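You operate a simulated robot arm through the tools that you are given. There is no shell and no other tool.

The job below is to be done with a simulated robot arm. You get a single attempt, and the scene is never put back.

JOB
Vent the vacuum box, move its bag to the yellow tray, then vacuum-pack the pink mask bag and vent again.
Fine: it is the small yellow tray; the pink mask bag stays in the box with the lid closed; the two bags by the sealer stay as they are.

The check looks at the end state, three seconds after you hand in, the way a careful person would. Anything else that was tipped, shoved, dropped, spilled or broken makes it a failure. Lids that push on must go on centred and level and be pressed home; caps that screw on are set level and turned clockwise until they are tight.

ROBOT AND FRAMES
A 7-joint arm with a two-finger parallel gripper, fixed in place. Base frame: the origin is at the foot of the arm, x ahead of it, y to its left, z up. Units: mm, rad, N and s.
Its first joint turns from -2.897 to 2.897 rad. Payload 3.43 kg.
The TCP is the grasp point between the finger pads, 34 mm short of the fingertips. In the tool frame z runs along the fingers and y along their closing line. Largest opening 128 mm; finger width 24, thickness 12; the body of the gripper, 48 by 130 mm, starts 96 mm behind the TCP.
Orientation is that of the tool frame in the base frame, as a unit quaternion [x, y, z, w]. With the fingers straight down and closing along the base's y, the tool's x points along the base's -x, its y along +y and its z along -z.

CONTROLS
- The arm moves only by the tool apply_moves. Its argument "commands" is a list of rows, each a list of 7 numbers: the shift along the tool's x, y, z in units of 20 mm (1.0 is 20 mm), then the turn, a rotation vector about the tool's x, y, z in units of 4 degrees (1.0 is 4 degrees), then the finger opening in cm, from 0 to 12.8. In form: [[dx, dy, dz, wx, wy, wz, grip], ...]. A call has 1 to 20 rows; each row shifts and turns the commanded pose from where the row before left it, along the tool's axes as they then stand. A call with a number of a shift or a turn outside -1 to 1 is refused whole. A row lasts 0.2 s, in which the tool goes at most 50 mm and 0.15 rad; a call with a longer step from one row to the next is refused whole, and so is a gripper value outside its range. Where a pose cannot be reached the arm comes as near as it can. A force on the tool above 40 N (or 10 N above the force at the start of the call, whichever is more), or a blocked arm, ends the call early, and 0.2 s more pass. The fingers move at their own pace (about 153 mm/s each) and stop on an object; they squeeze with about 43 N. The grip force told is the motor's: it shows also when the fingers shut on nothing. Time passes only in rows, and 0.2 s behind the last, so rows that do not move let the fingers close. The reply holds the time, the measured pose of the TCP, the force on the tool along the base axes, the opening and the grip force, in the units named above and with some noise, with the torque about the TCP (base axes, N m) and any sound that the robot's microphone picked up.
- Cameras (640 x 400 px; columns grow to the right, rows downward): "scene" is fixed at [219.5, -649.1, 1609.7]; the picture's right is [0.80, -0.60, 0.00], its down [-0.42, -0.57, -0.71] and it looks along [0.42, 0.57, -0.71] (base axes); focal length 355 px, centre (320, 200). "wrist" rides on the gripper at [76, -11, -160] in the tool frame; the picture's right is [0.15, 0.99, 0.00], its down [-0.88, 0.13, -0.46] and it looks along [-0.45, 0.07, 0.89] (tool axes); focal length 234 px, centre (320, 200). There is no depth. A picture from a camera that has moved, and an enlarged one, comes with that camera's place and axes in the base frame and with its lens.
- snapshot(camera): a new picture of that camera. It takes no simulated time.
- close_up(camera, box): a new picture of the part [left, top, right, bottom] of that camera's present view, enlarged. It takes no simulated time.
- close_job(): hands the job in; it is judged then, once.

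Places have to be worked out from the pictures, the camera data and where the tool is seen. Open the gripper and draw the arm clear of the work before you hand the job in, unless the task says otherwise.

The tools are called after "Emit:" by a JSON object that holds its "method" and its "body". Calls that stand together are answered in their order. apply_moves: Moves the arm, as the interface text tells. Its arguments: {"type":"object","properties":{"commands":{"type":"array"}},"required":["commands"]} The other tools are called the same way: snapshot (camera) takes a picture; close_up (camera, box) takes an enlarged picture of a part of a camera's view; close_job () hands the job in.

At the start:

```text
t: 0.0
position: [556.0, -164.1, 1246.5]
tool_rot: [0.0, 1.0, 0.0, -0.001]
contact_force: [-0.7, 0.4, 0.5]
wrist_torque: [0.01, 0.04, -0.03]
finger_gap: 128.0
finger_force: 0.0
```

scene: 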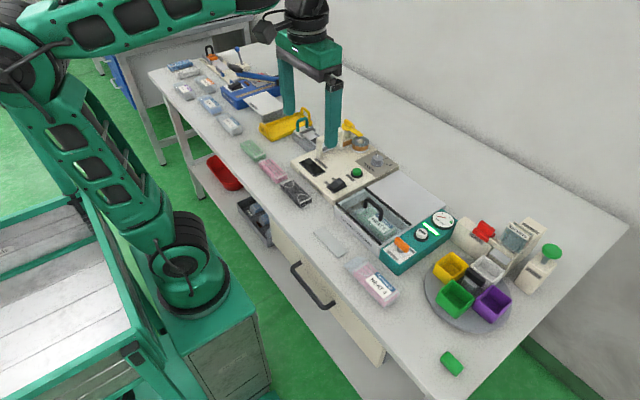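
wrist: 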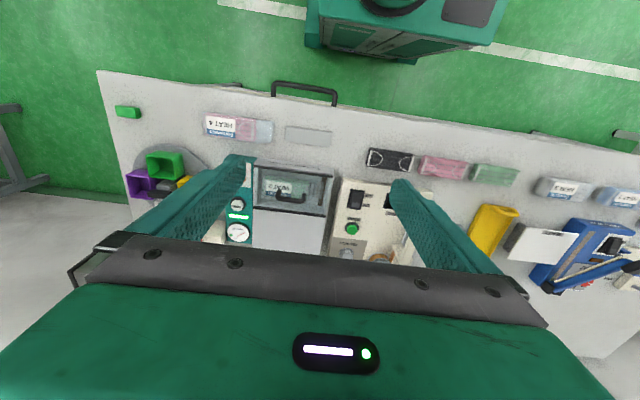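

I'll look closer at the vacuum box, the bags, the trays and the sealer before moving.

Emit:
{"method": "close_up", "body": {"camera": "scene", "box": [320, 170, 480, 290]}}

Emit:
{"method": "close_up", "body": {"camera": "scene", "box": [400, 200, 580, 330]}}

Emit:
{"method": "close_up", "body": {"camera": "scene", "box": [220, 90, 400, 210]}}

Emit:
{"method": "close_up", "body": {"camera": "scene", "box": [140, 40, 300, 150]}}

Emit:
{"method": "close_up", "body": {"camera": "wrist", "box": [190, 100, 450, 270]}}

```text
3.33 times, centred on (400, 230) of scene
camera zoom: at [219.5, -649.1, 1609.7], right [0.8, -0.6, 0.0], down [-0.42, -0.57, -0.71], along [0.42, 0.57, -0.71], focal length 1182 px, centre (53, 100)
```

zoom: 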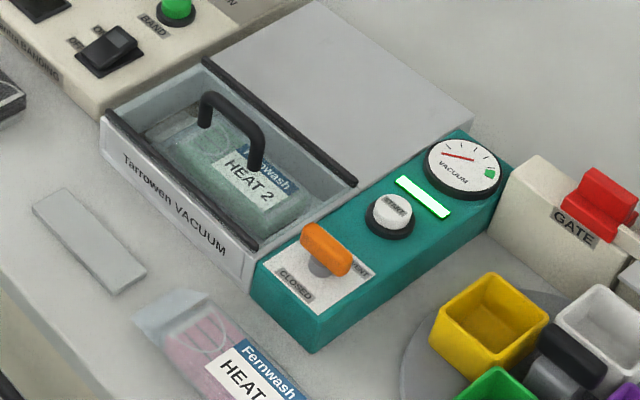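

```text
3.08 times, centred on (490, 265) of scene
camera zoom: at [219.5, -649.1, 1609.7], right [0.8, -0.6, 0.0], down [-0.42, -0.57, -0.71], along [0.42, 0.57, -0.71], focal length 1091 px, centre (-203, 0)
```

zoom: 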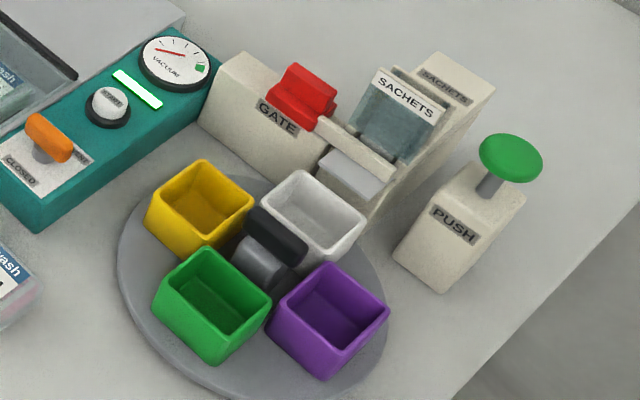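

```text
3.33 times, centred on (310, 150) of scene
camera zoom: at [219.5, -649.1, 1609.7], right [0.8, -0.6, 0.0], down [-0.42, -0.57, -0.71], along [0.42, 0.57, -0.71], focal length 1182 px, centre (353, 367)
```

zoom: 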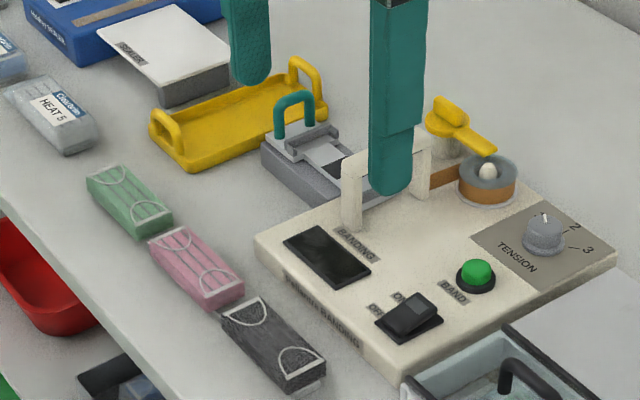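

```text
3.64 times, centred on (220, 95) of scene
camera zoom: at [219.5, -649.1, 1609.7], right [0.8, -0.6, 0.0], down [-0.42, -0.57, -0.71], along [0.42, 0.57, -0.71], focal length 1290 px, centre (684, 582)
```

zoom: 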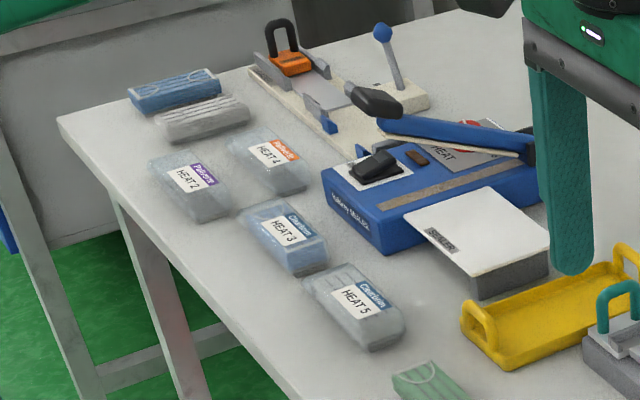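

```text
2.35 times, centred on (320, 185) of wrist
camera zoom: at [480.2, -176.0, 1406.8], right [-0.15, 0.99, 0.0], down [0.88, 0.13, 0.45], along [0.45, 0.07, -0.89], focal length 551 px, centre (320, 235)
```

zoom: 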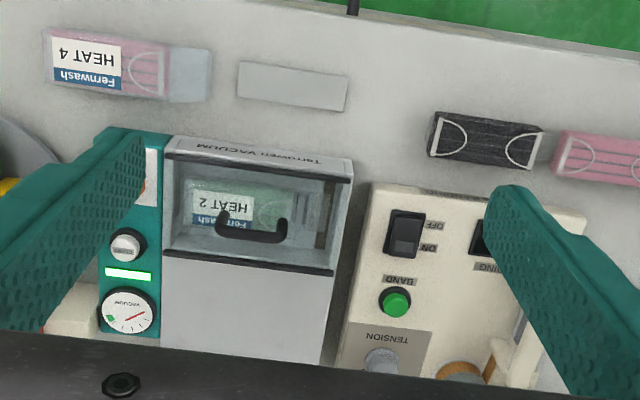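

The vacuum box sits near x≈700, y≈-230 with its valve lever near (690,-343). I move the wrist camera over it for a better view.

Emit:
{"method": "apply_moves", "body": {"commands": [[-0.457, -0.614, 0.9, 0, 0, 0, 12.8], [-0.457, -0.614, 0.9, 0, 0, 0, 12.8], [-0.457, -0.614, 0.9, 0, 0, 0, 12.8], [-0.457, -0.614, 0.9, 0, 0, 0, 12.8], [-0.457, -0.614, 0.9, 0, 0, 0, 12.8], [-0.457, -0.614, 0.9, 0, 0, 0, 12.8], [-0.457, -0.614, 0.9, 0, 0, 0, 12.8]]}}

Emit:
{"method": "snapshot", "body": {"camera": "wrist"}}

Emit:
{"method": "snapshot", "body": {"camera": "scene"}}

```text
t: 1.6
position: [605.0, -250.5, 1128.5]
tool_rot: [0.001, 1.0, -0.001, 0.006]
contact_force: [0.6, 0.9, 0.5]
wrist_torque: [-0.02, -0.04, 0.01]
finger_gap: 128.3
finger_force: 0.2
```

```text
taken
camera wrist: at [527.3, -261.5, 1287.3], right [-0.15, 0.99, 0.0], down [0.88, 0.13, 0.47], along [0.46, 0.07, -0.88], focal length 234 px, centre (320, 200)
```

wrist: 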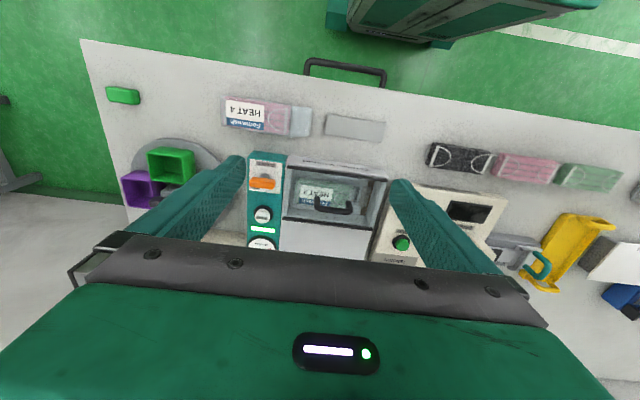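

```text
taken
```

scene: 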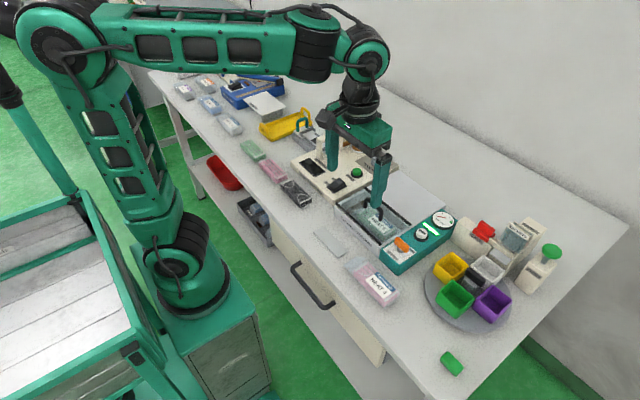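

I'll enlarge the box, valve and bag portions in this view.

Emit:
{"method": "close_up", "body": {"camera": "wrist", "box": [210, 90, 400, 260]}}

Emit:
{"method": "close_up", "body": {"camera": "scene", "box": [320, 175, 470, 310]}}

Emit:
{"method": "close_up", "body": {"camera": "wrist", "box": [420, 130, 640, 310]}}

```text
2.35 times, centred on (305, 175) of wrist
camera zoom: at [527.3, -261.5, 1287.3], right [-0.15, 0.99, 0.0], down [0.88, 0.13, 0.47], along [0.46, 0.07, -0.88], focal length 551 px, centre (355, 259)
```

zoom: 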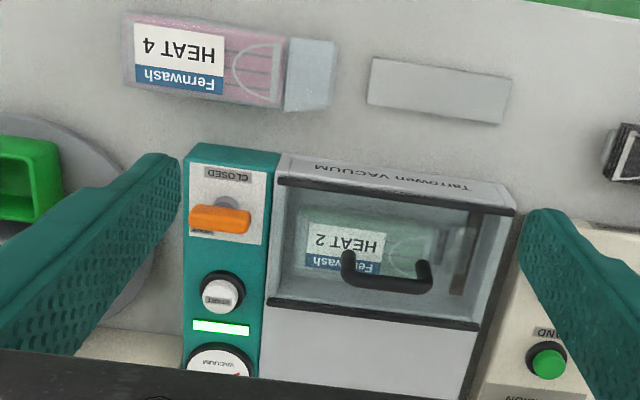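

```text
2.96 times, centred on (395, 242) of scene
camera zoom: at [219.5, -649.1, 1609.7], right [0.8, -0.6, 0.0], down [-0.42, -0.57, -0.71], along [0.42, 0.57, -0.71], focal length 1051 px, centre (98, 74)
```

zoom: 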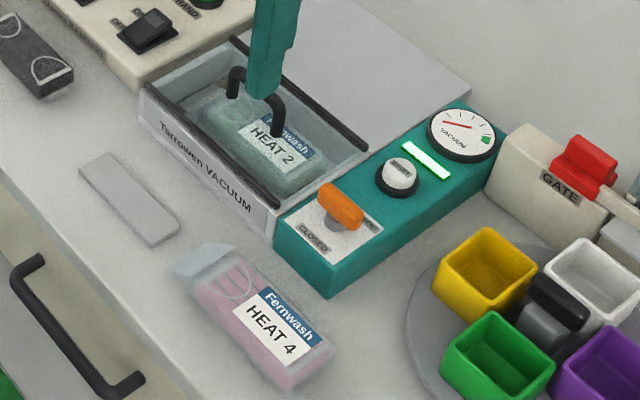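

```text
2.22 times, centred on (530, 220) of wrist
camera zoom: at [527.3, -261.5, 1287.3], right [-0.15, 0.99, 0.0], down [0.88, 0.13, 0.47], along [0.46, 0.07, -0.88], focal length 520 px, centre (-147, 156)
```

zoom: 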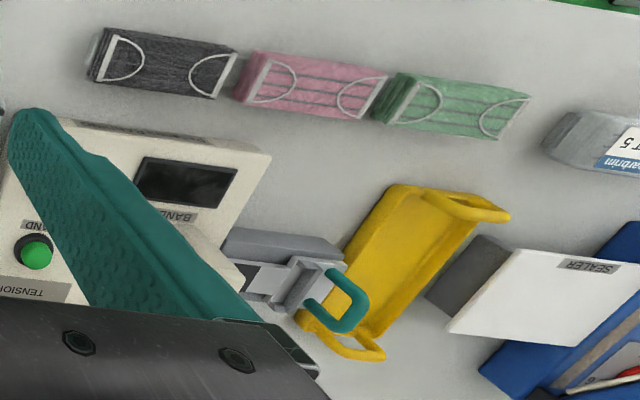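

The lever knob triangulates to about (700,-335,917). I move lower for a close look at the valve and the lid handle, staying above them.

Emit:
{"method": "apply_moves", "body": {"commands": [[-0.2, -0.4, 0.9, 0, 0, 0, 12.8], [-0.2, -0.4, 0.9, 0, 0, 0, 12.8], [-0.2, -0.4, 0.9, 0, 0, 0, 12.8], [-0.2, -0.4, 0.9, 0, 0, 0, 12.8], [0, -0.4, 0, 0, 0, 0, 12.8], [0, 0, 0, 0, 0, 0, 12.8], [0, 0, 0, 0, 0, 0, 12.8]]}}

Emit:
{"method": "snapshot", "body": {"camera": "wrist"}}

Emit:
{"method": "close_up", "body": {"camera": "wrist", "box": [220, 90, 400, 260]}}

```text
t: 3.2
position: [622.8, -291.2, 1055.2]
tool_rot: [0.0, 1.0, 0.0, 0.006]
contact_force: [-0.4, -1.5, 0.3]
wrist_torque: [0.01, 0.0, -0.02]
finger_gap: 127.9
finger_force: 0.0
```

```text
taken
camera wrist: at [544.6, -302.3, 1214.9], right [-0.15, 0.99, 0.0], down [0.88, 0.13, 0.47], along [0.46, 0.07, -0.88], focal length 234 px, centre (320, 200)
```

wrist: 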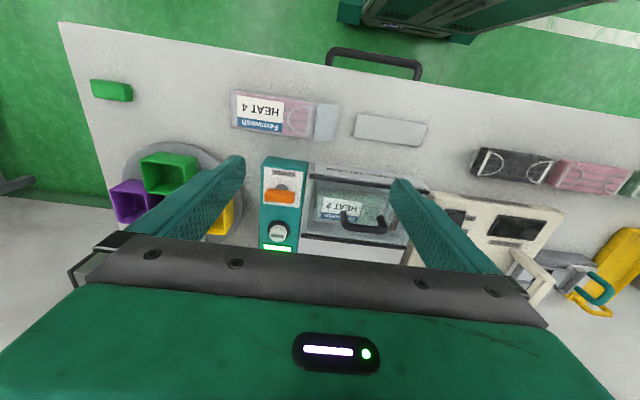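

```text
2.35 times, centred on (310, 175) of wrist
camera zoom: at [544.6, -302.3, 1214.9], right [-0.15, 0.99, 0.0], down [0.88, 0.13, 0.47], along [0.46, 0.07, -0.88], focal length 551 px, centre (344, 259)
```

zoom: 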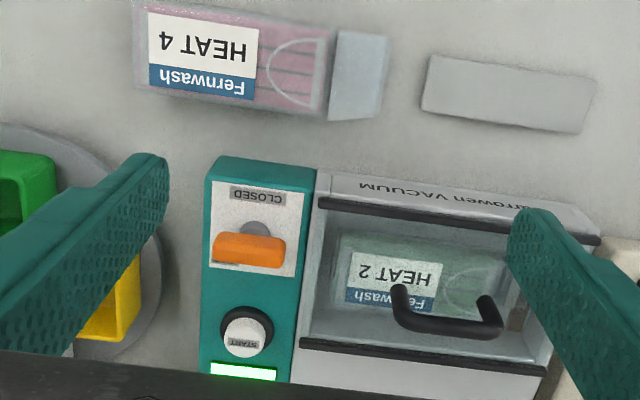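

The lever looks like a crossbar on a short stem between CLOSED (near side) and VENT (far side). I zoom in tightly to determine its tilt.

Emit:
{"method": "close_up", "body": {"camera": "scene", "box": [378, 225, 428, 265]}}

Emit:
{"method": "close_up", "body": {"camera": "wrist", "box": [250, 150, 320, 260]}}

Emit:
{"method": "close_up", "body": {"camera": "scene", "box": [410, 200, 470, 250]}}

Emit:
{"method": "close_up", "body": {"camera": "scene", "box": [330, 180, 410, 250]}}

```text
10.00 times, centred on (403, 245) of scene
camera zoom: at [219.5, -649.1, 1609.7], right [0.8, -0.6, 0.0], down [-0.42, -0.57, -0.71], along [0.42, 0.57, -0.71], focal length 3547 px, centre (-510, -250)
```

zoom: 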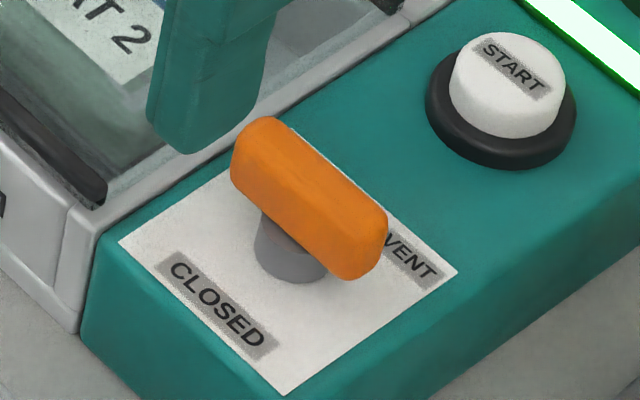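

```text
3.64 times, centred on (285, 205) of wrist
camera zoom: at [544.6, -302.3, 1214.9], right [-0.15, 0.99, 0.0], down [0.88, 0.13, 0.47], along [0.46, 0.07, -0.88], focal length 852 px, centre (447, 182)
```

zoom: 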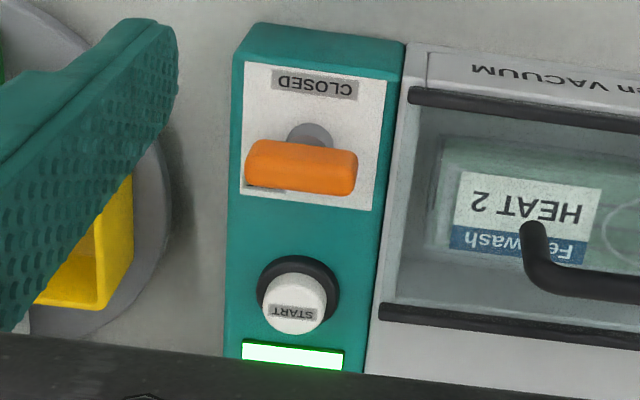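

```text
8.00 times, centred on (440, 225) of scene
camera zoom: at [219.5, -649.1, 1609.7], right [0.8, -0.6, 0.0], down [-0.42, -0.57, -0.71], along [0.42, 0.57, -0.71], focal length 2837 px, centre (-640, 0)
```

zoom: 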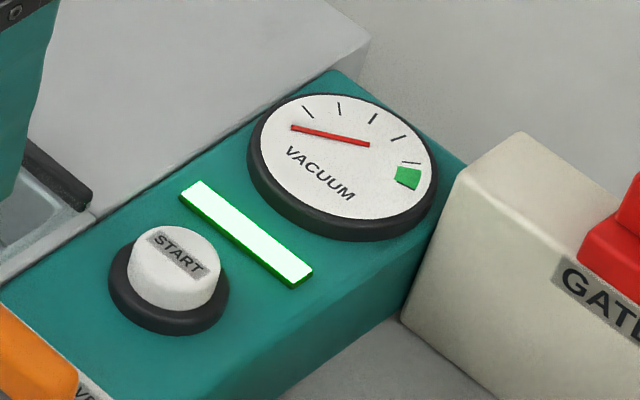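

```text
5.71 times, centred on (370, 215) of scene
camera zoom: at [219.5, -649.1, 1609.7], right [0.8, -0.6, 0.0], down [-0.42, -0.57, -0.71], along [0.42, 0.57, -0.71], focal length 2027 px, centre (34, 114)
```

zoom: 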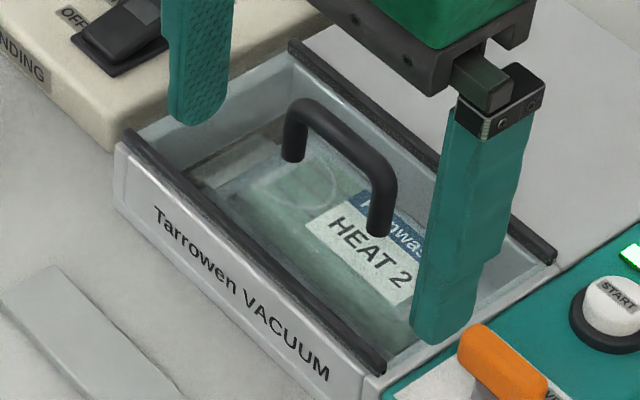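

The valve stem appears centred under the bar, so it may be rotary; the VENT label is half hidden. I move the camera forward so it looks straight down on the valve and lid.

Emit:
{"method": "apply_moves", "body": {"commands": [[-1, 0, 0, 0, 0, 0, 12.8], [-1, 0, 0, 0, 0, 0, 12.8], [-1, 0, 0, 0, 0, 0, 12.8], [-1, 0, 0, 0, 0, 0, 12.8], [-1, 0, 0, 0, 0, 0, 12.8], [-1, 0, 0, 0, 0, 0, 12.8], [-1, 0, 0, 0, 0, 0, 12.8], [0, 0, 0, 0, 0, 0, 12.8], [0, 0, 0, 0, 0, 0, 12.8]]}}

Emit:
{"method": "snapshot", "body": {"camera": "wrist"}}

Emit:
{"method": "close_up", "body": {"camera": "wrist", "box": [250, 60, 410, 160]}}

```text
t: 5.2
position: [761.9, -288.3, 1058.5]
tool_rot: [0.0, 1.0, 0.0, 0.007]
contact_force: [0.0, -0.5, 0.1]
wrist_torque: [0.03, 0.01, -0.02]
finger_gap: 127.8
finger_force: 0.0
```

```text
taken
camera wrist: at [684.7, -300.7, 1217.7], right [-0.15, 0.99, 0.0], down [0.88, 0.13, 0.47], along [0.46, 0.07, -0.88], focal length 234 px, centre (320, 200)
```

wrist: 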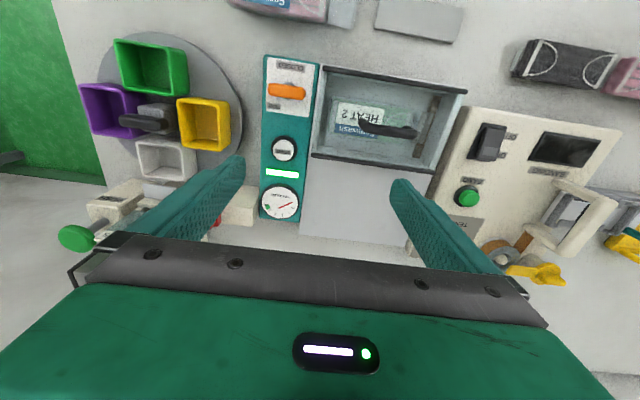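

```text
4.00 times, centred on (330, 110) of wrist
camera zoom: at [684.7, -300.7, 1217.7], right [-0.15, 0.99, 0.0], down [0.88, 0.13, 0.47], along [0.46, 0.07, -0.88], focal length 937 px, centre (280, 560)
```

zoom: 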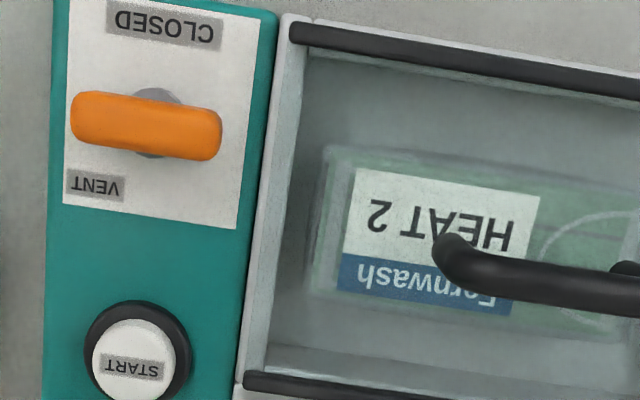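

VENT sits at the far-right corner and CLOSED at the near side, so the bar is a rotary handle. I check the gauge to know whether the box holds vacuum now.

Emit:
{"method": "close_up", "body": {"camera": "wrist", "box": [250, 170, 310, 230]}}

Emit:
{"method": "close_up", "body": {"camera": "scene", "box": [425, 205, 460, 235]}}

Emit:
{"method": "close_up", "body": {"camera": "wrist", "box": [300, 50, 480, 170]}}

```text
6.67 times, centred on (280, 200) of wrist
camera zoom: at [684.7, -300.7, 1217.7], right [-0.15, 0.99, 0.0], down [0.88, 0.13, 0.47], along [0.46, 0.07, -0.88], focal length 1561 px, centre (587, 200)
```

zoom: 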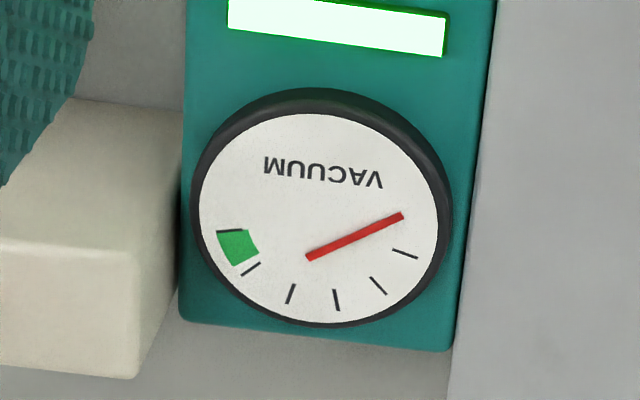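

```text
13.33 times, centred on (442, 220) of scene
camera zoom: at [219.5, -649.1, 1609.7], right [0.8, -0.6, 0.0], down [-0.42, -0.57, -0.71], along [0.42, 0.57, -0.71], focal length 4729 px, centre (-1313, -67)
```

zoom: 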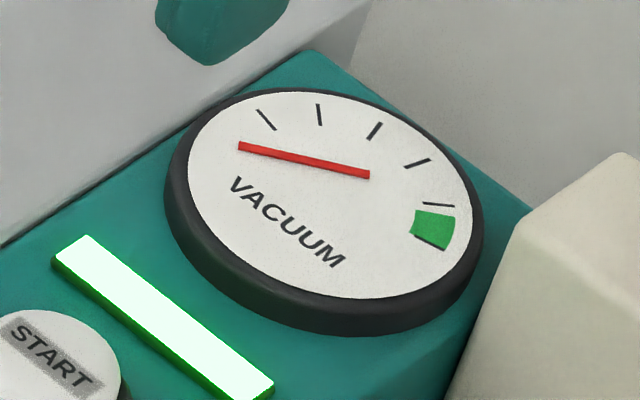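

```text
3.33 times, centred on (390, 110) of wrist
camera zoom: at [684.7, -300.7, 1217.7], right [-0.15, 0.99, 0.0], down [0.88, 0.13, 0.47], along [0.46, 0.07, -0.88], focal length 781 px, centre (87, 500)
```

zoom: 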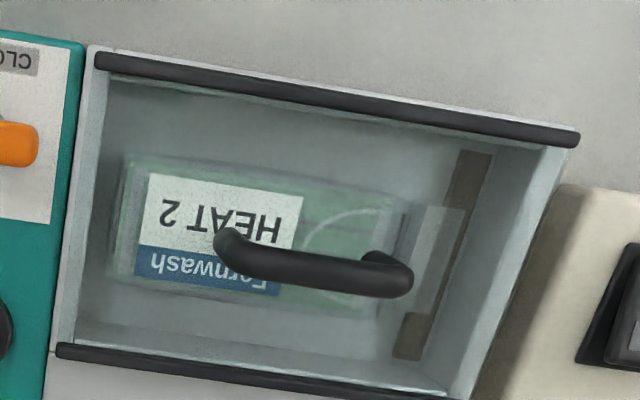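

The gauge seems to read about zero, so I'll treat the valve state as unproven and test it by feel. I move above the valve and start turning the gripper 90° so its fingers will straddle the bar.

Emit:
{"method": "apply_moves", "body": {"commands": [[0.8, -0.62, 0, 0, 0, 0, 8], [0.8, -0.62, 0, 0, 0, 0, 8], [0.8, -0.62, 0, 0, 0, 0, 8], [0.8, -0.62, 0, 0, 0, 0, 8], [0, 0, 0, 0, 0, -1, 8], [0, 0, 0, 0, 0, -1, 8], [0, 0, 0, 0, 0, -1, 8], [0, 0, 0, 0, 0, -1, 8], [0, 0, 0, 0, 0, -1, 8], [0, 0, 0, 0, 0, -1, 8], [0, 0, 0, 0, 0, -1, 8], [0, 0, 0, 0, 0, -1, 8], [0, 0, 0, 0, 0, -1, 8], [0, 0, 0, 0, 0, -1, 8], [0, 0, 0, 0, 0, -1, 8], [0, 0, 0, 0, 0, -1, 8]]}}

Emit:
{"method": "apply_moves", "body": {"commands": [[0, 0, 0, 0, 0, -1, 8], [0, 0, 0, 0, 0, -1, 8], [0, 0, 0, 0, 0, -1, 8], [0, 0, 0, 0, 0, -1, 8], [0, 0, 0, 0, 0, -1, 8], [0, 0, 0, 0, 0, -1, 8], [0, 0, 0, 0, 0, -1, 8], [0, 0, 0, 0, 0, -1, 8], [0, 0, 0, 0, 0, -1, 8], [0, 0, 0, 0, 0, -1, 8], [0, 0, 0, 0, 0, -0.5, 8], [0, 0, 0, 0, 0, 0, 8], [0, 0, 0, 0, 0, 0, 8]]}}

Emit:
{"method": "snapshot", "body": {"camera": "wrist"}}

Emit:
{"method": "snapshot", "body": {"camera": "scene"}}

```text
t: 8.6
position: [697.8, -340.3, 1057.9]
tool_rot: [-0.408, 0.913, -0.002, 0.005]
contact_force: [0.0, 0.3, -1.1]
wrist_torque: [0.02, -0.03, -0.02]
finger_gap: 79.7
finger_force: 0.0
```

```text
t: 11.4
position: [697.4, -341.0, 1057.8]
tool_rot: [-0.707, 0.708, -0.004, 0.005]
contact_force: [0.1, 0.0, -0.7]
wrist_torque: [-0.01, -0.03, -0.01]
finger_gap: 80.1
finger_force: 0.0
```

```text
taken
camera wrist: at [707.7, -417.3, 1217.5], right [-0.99, -0.15, -0.01], down [-0.14, 0.88, 0.46], along [-0.06, 0.45, -0.89], focal length 234 px, centre (320, 200)
```

wrist: 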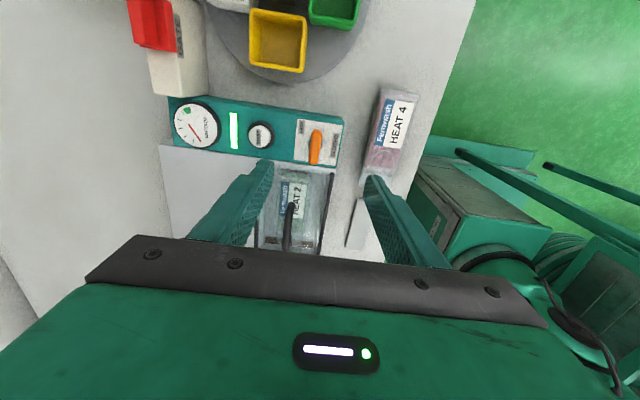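

```text
taken
```

scene: 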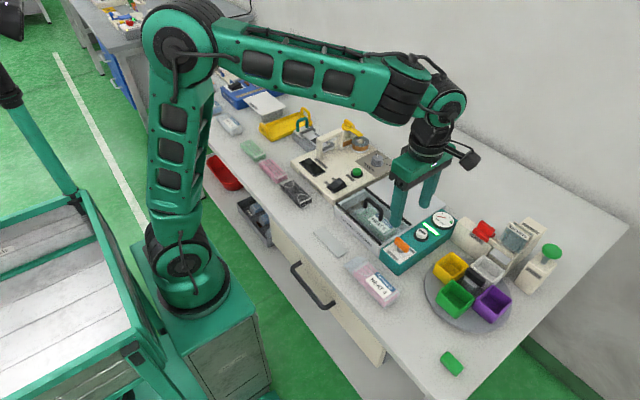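

The yaw works. I zoom on the valve and box in this new view to refine the bar's position.

Emit:
{"method": "close_up", "body": {"camera": "wrist", "box": [240, 90, 360, 260]}}

Emit:
{"method": "close_up", "body": {"camera": "wrist", "box": [290, 110, 350, 170]}}

```text
2.35 times, centred on (300, 175) of wrist
camera zoom: at [707.7, -417.3, 1217.5], right [-0.99, -0.15, -0.01], down [-0.14, 0.88, 0.46], along [-0.06, 0.45, -0.89], focal length 551 px, centre (367, 259)
```

zoom: 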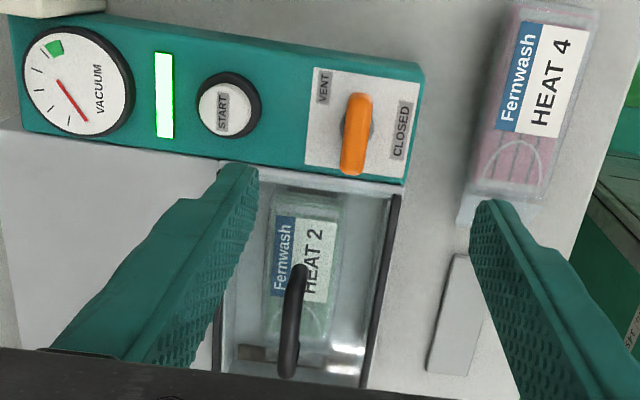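

```text
6.67 times, centred on (320, 140) of wrist
camera zoom: at [707.7, -417.3, 1217.5], right [-0.99, -0.15, -0.01], down [-0.14, 0.88, 0.46], along [-0.06, 0.45, -0.89], focal length 1561 px, centre (320, 600)
```

zoom: 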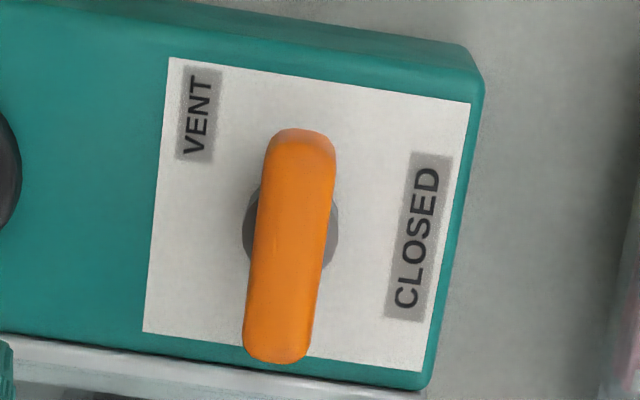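

The bar centre is near (703,-338,~917). I set a 40 mm opening, centre over it and descend so the fingertips straddle the bar.

Emit:
{"method": "apply_moves", "body": {"commands": [[-0.15, -0.28, 0, 0, 0, 0, 4.5], [0, 0, 1, 0, 0, 0, 4.5], [0, 0, 1, 0, 0, 0, 4.5], [0, 0, 1, 0, 0, 0, 4.5], [0, 0, 1, 0, 0, 0, 4.5], [0, 0, 1, 0, 0, 0, 4.5], [0, 0, 0.5, 0, 0, 0, 4.5], [0, 0, 0, 0, 0, 0, 4.5]]}}

Emit:
{"method": "snapshot", "body": {"camera": "wrist"}}

Emit:
{"method": "close_up", "body": {"camera": "scene", "box": [360, 195, 460, 275]}}

```text
t: 13.2
position: [704.6, -336.7, 947.0]
tool_rot: [0.707, -0.707, 0.004, -0.004]
contact_force: [0.1, 1.0, -0.4]
wrist_torque: [-0.02, 0.03, -0.01]
finger_gap: 45.1
finger_force: 0.1
```

```text
taken
camera wrist: at [713.2, -414.0, 1107.7], right [-0.99, -0.15, -0.01], down [-0.13, 0.88, 0.45], along [-0.06, 0.45, -0.89], focal length 234 px, centre (320, 200)
```

wrist: 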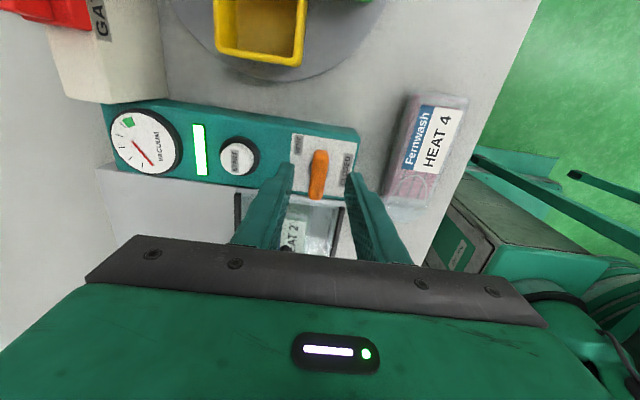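

```text
5.00 times, centred on (410, 235) of scene
camera zoom: at [219.5, -649.1, 1609.7], right [0.8, -0.6, 0.0], down [-0.42, -0.57, -0.71], along [0.42, 0.57, -0.71], focal length 1773 px, centre (-130, 25)
```

zoom: 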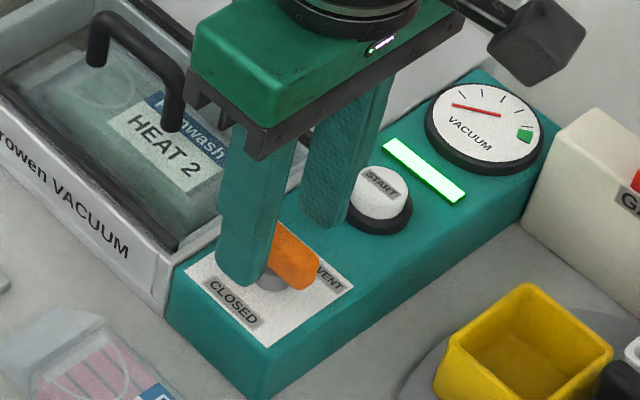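

Fingers straddle the bar and the x centring looks right; I shift slightly in y, lower about 8 mm and close on the bar.

Emit:
{"method": "apply_moves", "body": {"commands": [[0.13, 0, 0.45, 0, 0, 0, 4.5], [0, 0, 0, 0, 0, 0, 4.5], [0, 0, 0, 0, 0, 0, 3], [0, 0, 0, 0, 0, 0, 1.5], [0, 0, 0, 0, 0, 0, 0], [0, 0, 0, 0, 0, 0, 0]]}}

Emit:
{"method": "close_up", "body": {"camera": "scene", "box": [360, 195, 460, 275]}}

```text
t: 14.6
position: [705.8, -341.1, 937.2]
tool_rot: [0.707, -0.707, 0.004, -0.004]
contact_force: [11.6, -0.1, 0.5]
wrist_torque: [-0.11, 0.35, -0.01]
finger_gap: 13.9
finger_force: 45.2
```

```text
5.00 times, centred on (410, 235) of scene
camera zoom: at [219.5, -649.1, 1609.7], right [0.8, -0.6, 0.0], down [-0.42, -0.57, -0.71], along [0.42, 0.57, -0.71], focal length 1773 px, centre (-130, 25)
```

zoom: 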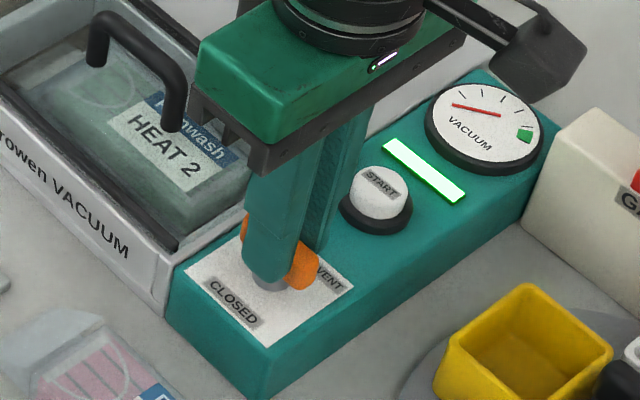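

Bar gripped (14 mm). I test a small clockwise turn (seen from above) and read the torque.

Emit:
{"method": "apply_moves", "body": {"commands": [[0, 0.05, 0, 0, 0, 1, 0], [0, 0, 0, 0, 0, 1, 0], [0, 0, 0, 0, 0, 0, 0]]}}

```text
t: 15.4
position: [704.7, -340.4, 939.0]
tool_rot: [-0.657, 0.754, -0.004, 0.006]
contact_force: [22.0, 4.4, 13.4]
wrist_torque: [0.63, 0.14, 1.39]
finger_gap: 16.5
finger_force: 44.8
```

Clockwise is resisted (1.4 N·m, gap widened), so I return and test counter-clockwise, also shifting 2 mm in +x to relieve the side force.

Emit:
{"method": "apply_moves", "body": {"commands": [[0, -0.1, 0, 0, 0, -1, 0], [0, -0.05, 0, 0, 0, -1, 0], [0, 0, 0, 0, 0, 0, 0], [0, 0, 0, 0, 0, -1, 0], [0, 0, 0, 0, 0, -1, 0], [0, 0, 0, 0, 0, 0, 0]]}}

Emit:
{"method": "close_up", "body": {"camera": "scene", "box": [360, 195, 460, 275]}}

```text
t: 16.8
position: [706.7, -339.9, 939.0]
tool_rot: [0.754, -0.657, 0.004, -0.004]
contact_force: [-8.7, 8.1, 23.2]
wrist_torque: [0.8, 1.0, 0.01]
finger_gap: 13.8
finger_force: 45.6
```

```text
5.00 times, centred on (410, 235) of scene
camera zoom: at [219.5, -649.1, 1609.7], right [0.8, -0.6, 0.0], down [-0.42, -0.57, -0.71], along [0.42, 0.57, -0.71], focal length 1773 px, centre (-130, 25)
```

zoom: 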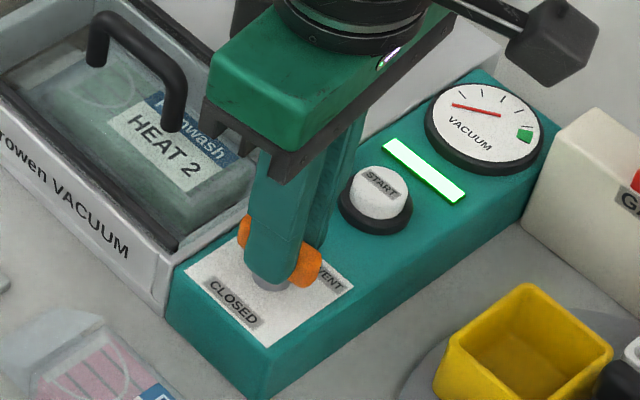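

Counter-clockwise turns freely, toward the VENT label. I raise 2 mm to relieve the vertical load and keep turning in small steps.

Emit:
{"method": "apply_moves", "body": {"commands": [[0, 0, -0.1, 0, 0, -1, 0], [0, 0, -0.05, 0, 0, -1, 0], [0, 0, 0, 0, 0, -1, 0], [0, 0, 0, 0, 0, -1, 0], [0, 0, 0, 0, 0, 0, 0]]}}

Emit:
{"method": "close_up", "body": {"camera": "scene", "box": [360, 195, 460, 275]}}

```text
t: 18.0
position: [706.7, -339.3, 939.0]
tool_rot: [0.838, -0.545, 0.002, -0.004]
contact_force: [-7.1, 8.1, -35.8]
wrist_torque: [0.02, 0.89, -0.02]
finger_gap: 14.0
finger_force: 45.2
```

```text
5.00 times, centred on (410, 235) of scene
camera zoom: at [219.5, -649.1, 1609.7], right [0.8, -0.6, 0.0], down [-0.42, -0.57, -0.71], along [0.42, 0.57, -0.71], focal length 1773 px, centre (-130, 25)
```

zoom: 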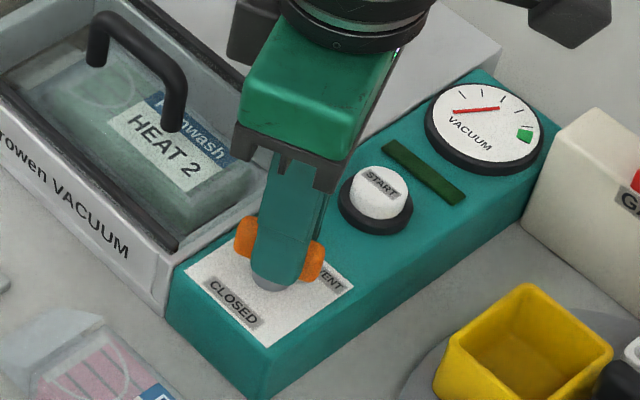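

The green light went out and the gauge needle moved, so this direction vents. I continue turning, relieving the upward pull slightly.

Emit:
{"method": "apply_moves", "body": {"commands": [[0, 0, 0.08, 0, 0, -1, 0], [0, 0, 0, 0, 0, -1, 0], [0, 0, 0, 0, 0, -1, 0], [0, 0, 0, 0, 0, -1, 0], [0, 0, 0, 0, 0, 0, 0]]}}

Emit:
{"method": "close_up", "body": {"camera": "scene", "box": [360, 195, 460, 275]}}

```text
t: 19.2
position: [707.5, -339.5, 938.3]
tool_rot: [0.906, -0.422, 0.004, -0.004]
contact_force: [-12.0, 13.8, -15.7]
wrist_torque: [0.54, 1.3, -0.01]
finger_gap: 13.8
finger_force: 45.0
```

```text
5.00 times, centred on (410, 235) of scene
camera zoom: at [219.5, -649.1, 1609.7], right [0.8, -0.6, 0.0], down [-0.42, -0.57, -0.71], along [0.42, 0.57, -0.71], focal length 1773 px, centre (-130, 25)
```

zoom: 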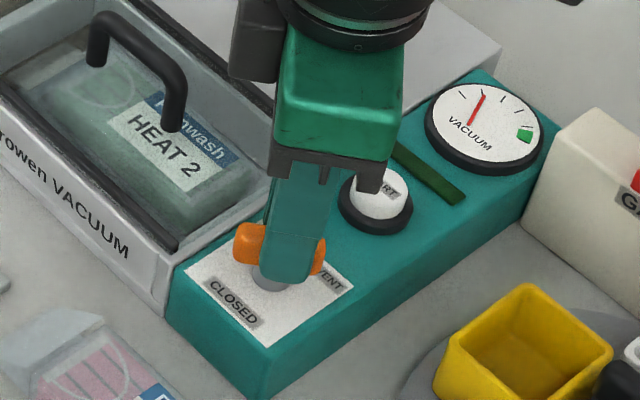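

The needle is falling, so the box really did hold vacuum and is now venting. I continue to the valve's end stop.

Emit:
{"method": "apply_moves", "body": {"commands": [[0, 0, 0, 0, 0, -1, 0], [0, 0, 0, 0, 0, -1, 0], [0, 0, 0, 0, 0, -1, 0], [0, 0, 0, 0, 0, -1, 0], [0, 0, 0, 0, 0, -1, 0], [0, 0, 0, 0, 0, 0, 0]]}}

Emit:
{"method": "close_up", "body": {"camera": "scene", "box": [360, 195, 460, 275]}}

```text
t: 20.6
position: [707.6, -338.6, 939.6]
tool_rot: [0.966, -0.258, 0.006, -0.002]
contact_force: [-3.8, 23.8, -19.5]
wrist_torque: [-0.25, -0.62, -0.05]
finger_gap: 13.8
finger_force: 44.9
```

```text
5.00 times, centred on (410, 235) of scene
camera zoom: at [219.5, -649.1, 1609.7], right [0.8, -0.6, 0.0], down [-0.42, -0.57, -0.71], along [0.42, 0.57, -0.71], focal length 1773 px, centre (-130, 25)
```

zoom: 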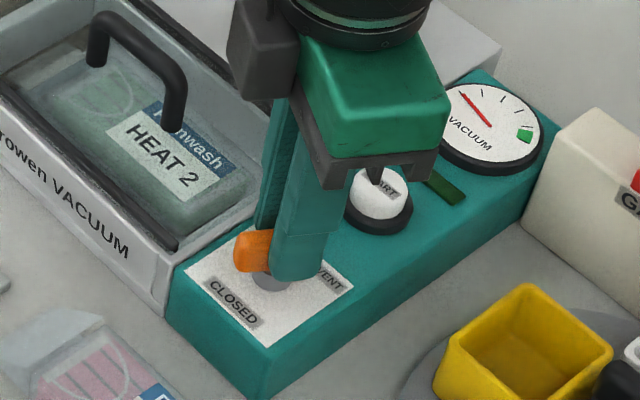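

Emit:
{"method": "apply_moves", "body": {"commands": [[-0.03, -0.06, 0.03, 0, 0, -1, 0], [0, 0, 0, 0, 0, -1, 0], [0, 0, 0, 0, 0, -1, 0], [0, 0, 0, 0, 0, -1, 0], [0, 0, 0, 0, 0, -1, 0], [0, 0, 0, 0, 0, 0, 0]]}}

Emit:
{"method": "close_up", "body": {"camera": "scene", "box": [360, 195, 460, 275]}}

```text
t: 22.0
position: [709.0, -338.1, 939.6]
tool_rot: [0.996, -0.086, 0.006, -0.001]
contact_force: [9.8, 20.3, 9.6]
wrist_torque: [0.54, 1.1, 0.01]
finger_gap: 13.6
finger_force: 44.8
```

```text
5.00 times, centred on (410, 235) of scene
camera zoom: at [219.5, -649.1, 1609.7], right [0.8, -0.6, 0.0], down [-0.42, -0.57, -0.71], along [0.42, 0.57, -0.71], focal length 1773 px, centre (-130, 25)
```

zoom: 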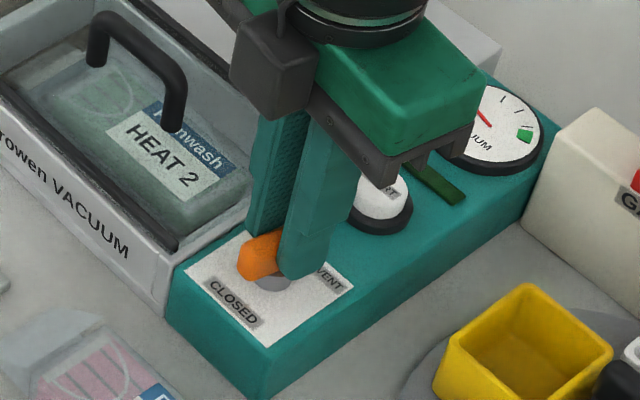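

Now about 80° turned with no torque; I turn on to ~90–92° and check for the stop.

Emit:
{"method": "apply_moves", "body": {"commands": [[0, -0.04, 0, 0, 0, -1, 0], [0, 0, 0, 0, 0, -1, 0], [0, 0, 0, 0, 0, -0.6, 0], [0, 0, 0, 0, 0, 0, 0]]}}

```text
t: 23.0
position: [700.1, -338.8, 958.4]
tool_rot: [0.998, -0.064, 0.011, 0.0]
contact_force: [0.4, -0.5, 0.2]
wrist_torque: [0.02, -0.07, -0.06]
finger_gap: 0.0
finger_force: 33.3
out of reach, approached as far as the arm can: row 1, 2
stopped in row 4: the force on the tool passed its limit at 40 N (the readings are from after the stop); the commanded pose is now the measured one
```

The wrist reached its joint limit and slipped off upward. I open the fingers, back up, and look at the valve state.

Emit:
{"method": "apply_moves", "body": {"commands": [[0, 0, -1, 0, 0, 0, 0], [0, 0, -1, 0, 0, 0, 3], [0, 0, -1, 0, 0, 1, 6], [0, 0, -1, 0, 0, 1, 6], [0, 0, -1, 0, 0, 1, 6], [0, 0, 0, 0, 0, 1, 6], [0, 0, 0, 0, 0, 1, 6]]}}

Emit:
{"method": "snapshot", "body": {"camera": "wrist"}}

Emit:
{"method": "close_up", "body": {"camera": "scene", "box": [360, 195, 460, 275]}}

```text
t: 24.6
position: [699.0, -338.5, 1056.7]
tool_rot: [0.973, -0.23, 0.011, -0.003]
contact_force: [0.7, 0.6, 0.5]
wrist_torque: [0.01, -0.01, -0.04]
finger_gap: 60.0
finger_force: 0.0
```

```text
taken
camera wrist: at [768.6, -362.9, 1218.2], right [-0.31, -0.95, -0.01], down [-0.86, 0.28, 0.44], along [-0.41, 0.14, -0.9], focal length 234 px, centre (320, 200)
```

wrist: 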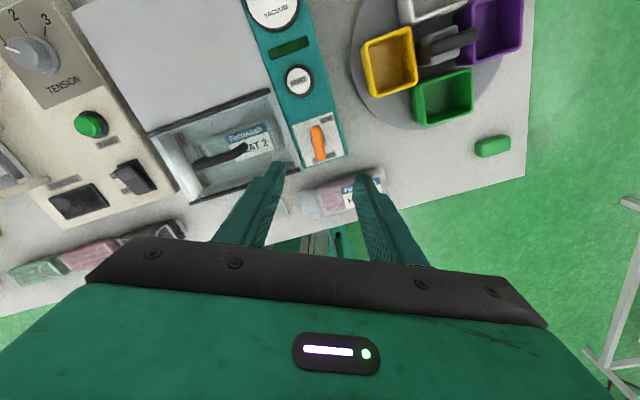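

```text
5.00 times, centred on (410, 235) of scene
camera zoom: at [219.5, -649.1, 1609.7], right [0.8, -0.6, 0.0], down [-0.42, -0.57, -0.71], along [0.42, 0.57, -0.71], focal length 1773 px, centre (-130, 25)
```

zoom: 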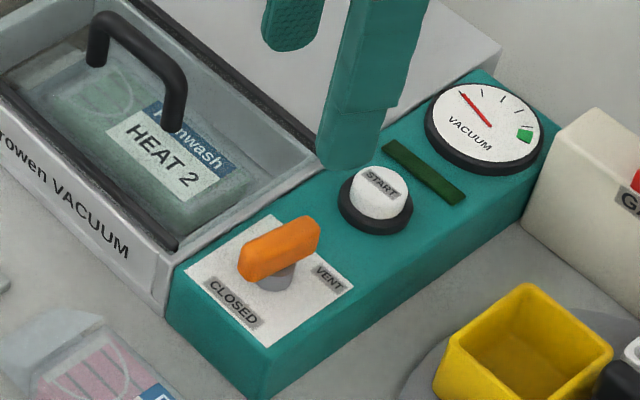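

Emit:
{"method": "close_up", "body": {"camera": "wrist", "box": [240, 0, 350, 170]}}

Emit:
{"method": "close_up", "body": {"camera": "scene", "box": [425, 205, 460, 235]}}

Emit:
{"method": "close_up", "body": {"camera": "scene", "box": [378, 225, 428, 265]}}

```text
2.35 times, centred on (295, 85) of wrist
camera zoom: at [768.6, -362.9, 1218.2], right [-0.31, -0.95, -0.01], down [-0.86, 0.28, 0.44], along [-0.41, 0.14, -0.9], focal length 551 px, centre (379, 471)
```

zoom: 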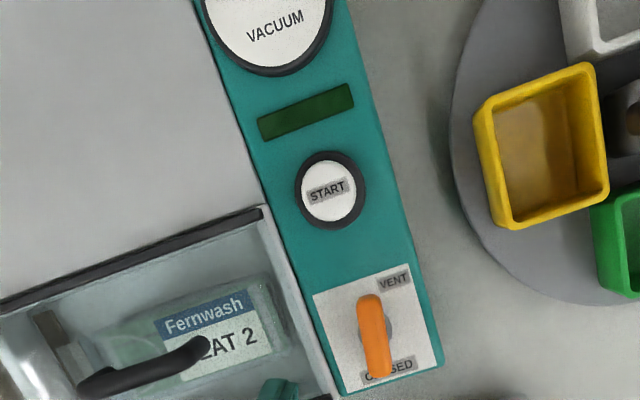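

```text
13.33 times, centred on (442, 220) of scene
camera zoom: at [219.5, -649.1, 1609.7], right [0.8, -0.6, 0.0], down [-0.42, -0.57, -0.71], along [0.42, 0.57, -0.71], focal length 4729 px, centre (-1313, -67)
```

zoom: 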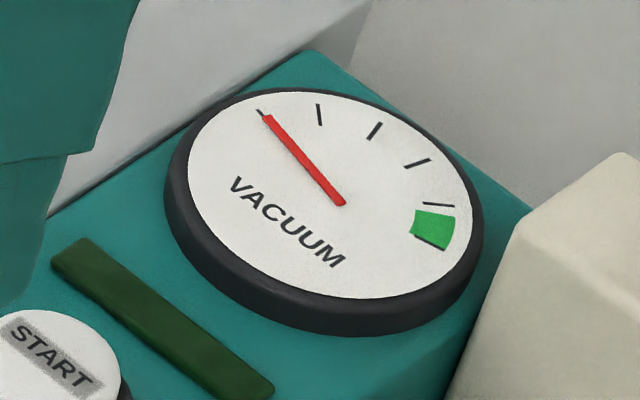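

```text
10.00 times, centred on (403, 245) of scene
camera zoom: at [219.5, -649.1, 1609.7], right [0.8, -0.6, 0.0], down [-0.42, -0.57, -0.71], along [0.42, 0.57, -0.71], focal length 3547 px, centre (-510, -250)
```

zoom: 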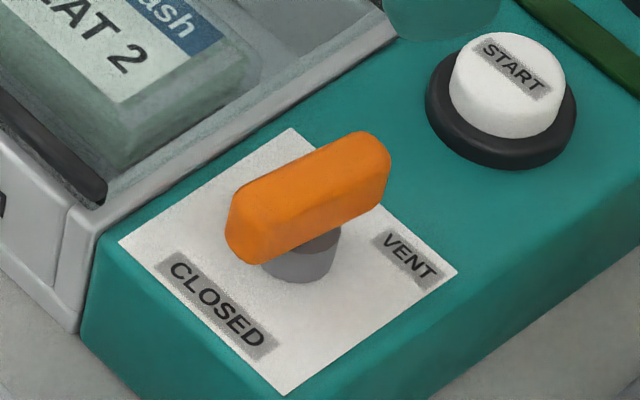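

The gauge is at its first tick and the lamp is off: the box is vented. I turn the gripper back to close along x (with a small levelling correction) to handle the lid grip.

Emit:
{"method": "apply_moves", "body": {"commands": [[0, 0, 0, -0.147, -0.29, 0, 8], [0, 0, 0, 0, 0, 1, 8], [0, 0, 0, 0, 0, 1, 8], [0, 0, 0, 0, 0, 1, 8], [0, 0, 0, 0, 0, 1, 8], [0, 0, 0, 0, 0, 1, 8], [0, 0, 0, 0, 0, 1, 8], [0, 0, 0, 0, 0, 1, 8], [0, 0, 0, 0, 0, 1, 8], [0, 0, 0, 0, 0, 1, 8], [0, 0, 0, 0, 0, 1, 8], [0, 0, 0, 0, 0, 1, 8], [0, 0, 0, 0, 0, 1, 8], [0, 0, 0, 0, 0, 1, 8], [0, 0, 0, 0, 0, 1, 8], [0, 0, 0, 0, 0, 1, 8], [0, 0, 0, 0, 0, 0.85, 8], [0, 0, 0, 0, 0, 0, 8]]}}

Emit:
{"method": "apply_moves", "body": {"commands": [[-0.9, -0.3, 0, 0, 0, 0, 8], [-0.9, -0.3, 0, 0, 0, 0, 8], [-0.9, -0.3, 0, 0, 0, 0, 8], [-0.9, -0.3, 0, 0, 0, 0, 8], [-0.9, -0.1, 0, 0, 0, 0, 8], [0, 0, 0, 0, 0, 0, 8], [0, 0, 0, 0, 0, 0, 8]]}}

Emit:
{"method": "snapshot", "body": {"camera": "wrist"}}

Emit:
{"method": "close_up", "body": {"camera": "wrist", "box": [220, 100, 420, 250]}}

Emit:
{"method": "close_up", "body": {"camera": "scene", "box": [330, 180, 410, 250]}}

```text
t: 28.4
position: [699.8, -338.7, 1054.9]
tool_rot: [0.708, -0.707, 0.0, 0.001]
contact_force: [-0.3, -0.5, 0.6]
wrist_torque: [0.0, -0.01, -0.01]
finger_gap: 79.9
finger_force: 0.1
```

```text
t: 30.0
position: [724.9, -247.7, 1054.9]
tool_rot: [0.708, -0.706, -0.001, 0.0]
contact_force: [-0.5, 0.2, -0.5]
wrist_torque: [-0.04, -0.02, -0.03]
finger_gap: 79.8
finger_force: 0.1
```

```text
taken
camera wrist: at [736.6, -324.6, 1215.5], right [-0.99, -0.15, 0.0], down [-0.13, 0.88, 0.46], along [-0.07, 0.45, -0.89], focal length 234 px, centre (320, 200)
```

wrist: 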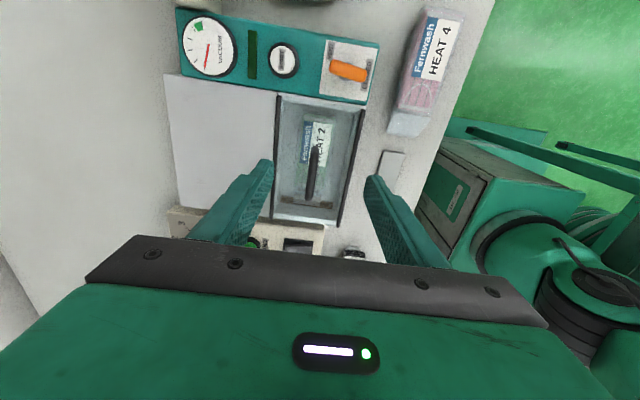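

```text
2.67 times, centred on (320, 175) of wrist
camera zoom: at [736.6, -324.6, 1215.5], right [-0.99, -0.15, 0.0], down [-0.13, 0.88, 0.46], along [-0.07, 0.45, -0.89], focal length 624 px, centre (320, 267)
```

zoom: 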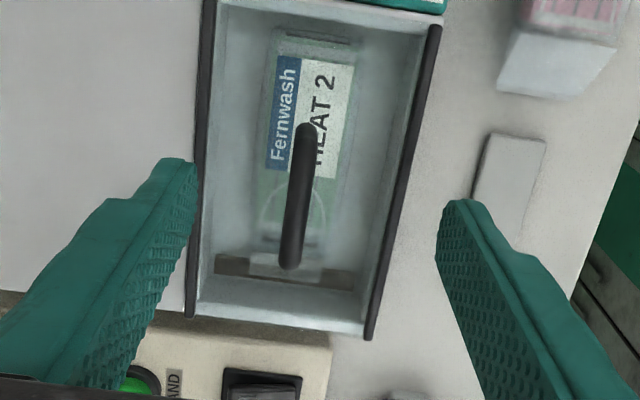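

```text
5.71 times, centred on (370, 215) of scene
camera zoom: at [219.5, -649.1, 1609.7], right [0.8, -0.6, 0.0], down [-0.42, -0.57, -0.71], along [0.42, 0.57, -0.71], focal length 2027 px, centre (34, 114)
```

zoom: 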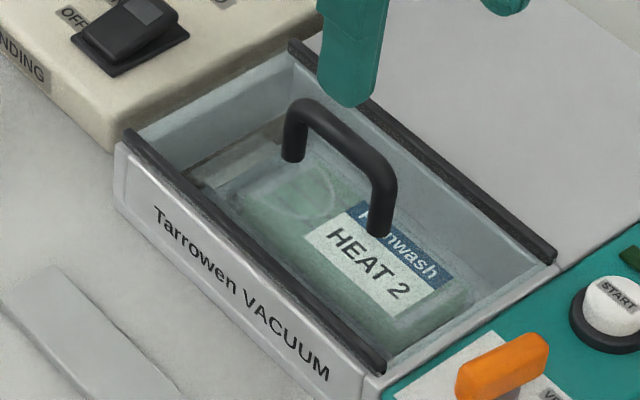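

The lid handle bar is around (730,-219), top near z≈945-955. I approach with a 50 mm opening and stop partway to check alignment.

Emit:
{"method": "apply_moves", "body": {"commands": [[-0.7, -0.14, 0, 0, 0, 0, 5], [-0.7, -0.14, 0, 0, 0, 0, 5], [0, 0, 1, 0, 0, 0, 5], [0, 0, 1, 0, 0, 0, 5], [0, 0, 1, 0, 0, 0, 5], [0, 0, 0.5, 0, 0, 0, 5], [0, 0, 0, 0, 0, 0, 5]]}}

Emit:
{"method": "snapshot", "body": {"camera": "wrist"}}

Emit:
{"method": "close_up", "body": {"camera": "scene", "box": [330, 170, 410, 240]}}

```text
t: 31.6
position: [732.2, -219.7, 984.2]
tool_rot: [0.708, -0.706, 0.0, 0.001]
contact_force: [-0.8, -0.5, -0.4]
wrist_torque: [0.02, 0.0, -0.01]
finger_gap: 49.7
finger_force: 0.1
```

```text
taken
camera wrist: at [742.8, -295.9, 1144.7], right [-0.99, -0.15, 0.0], down [-0.13, 0.88, 0.46], along [-0.07, 0.45, -0.89], focal length 234 px, centre (320, 200)
```

wrist: 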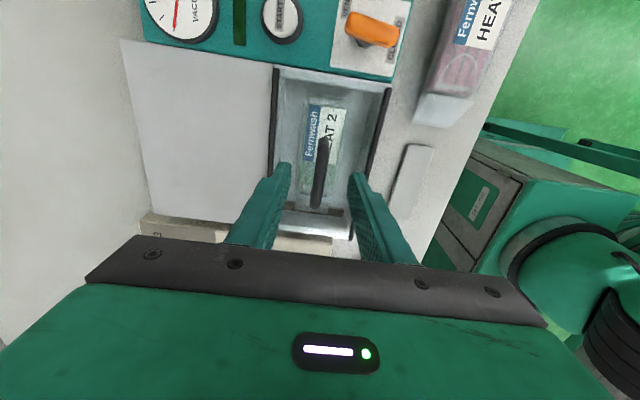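

```text
5.71 times, centred on (370, 205) of scene
camera zoom: at [219.5, -649.1, 1609.7], right [0.8, -0.6, 0.0], down [-0.42, -0.57, -0.71], along [0.42, 0.57, -0.71], focal length 2027 px, centre (34, 171)
```

zoom: 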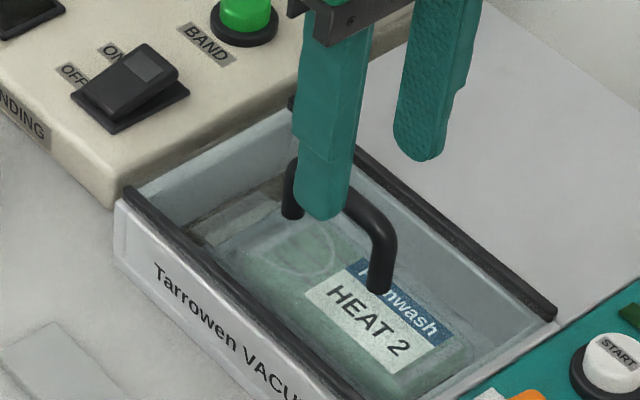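

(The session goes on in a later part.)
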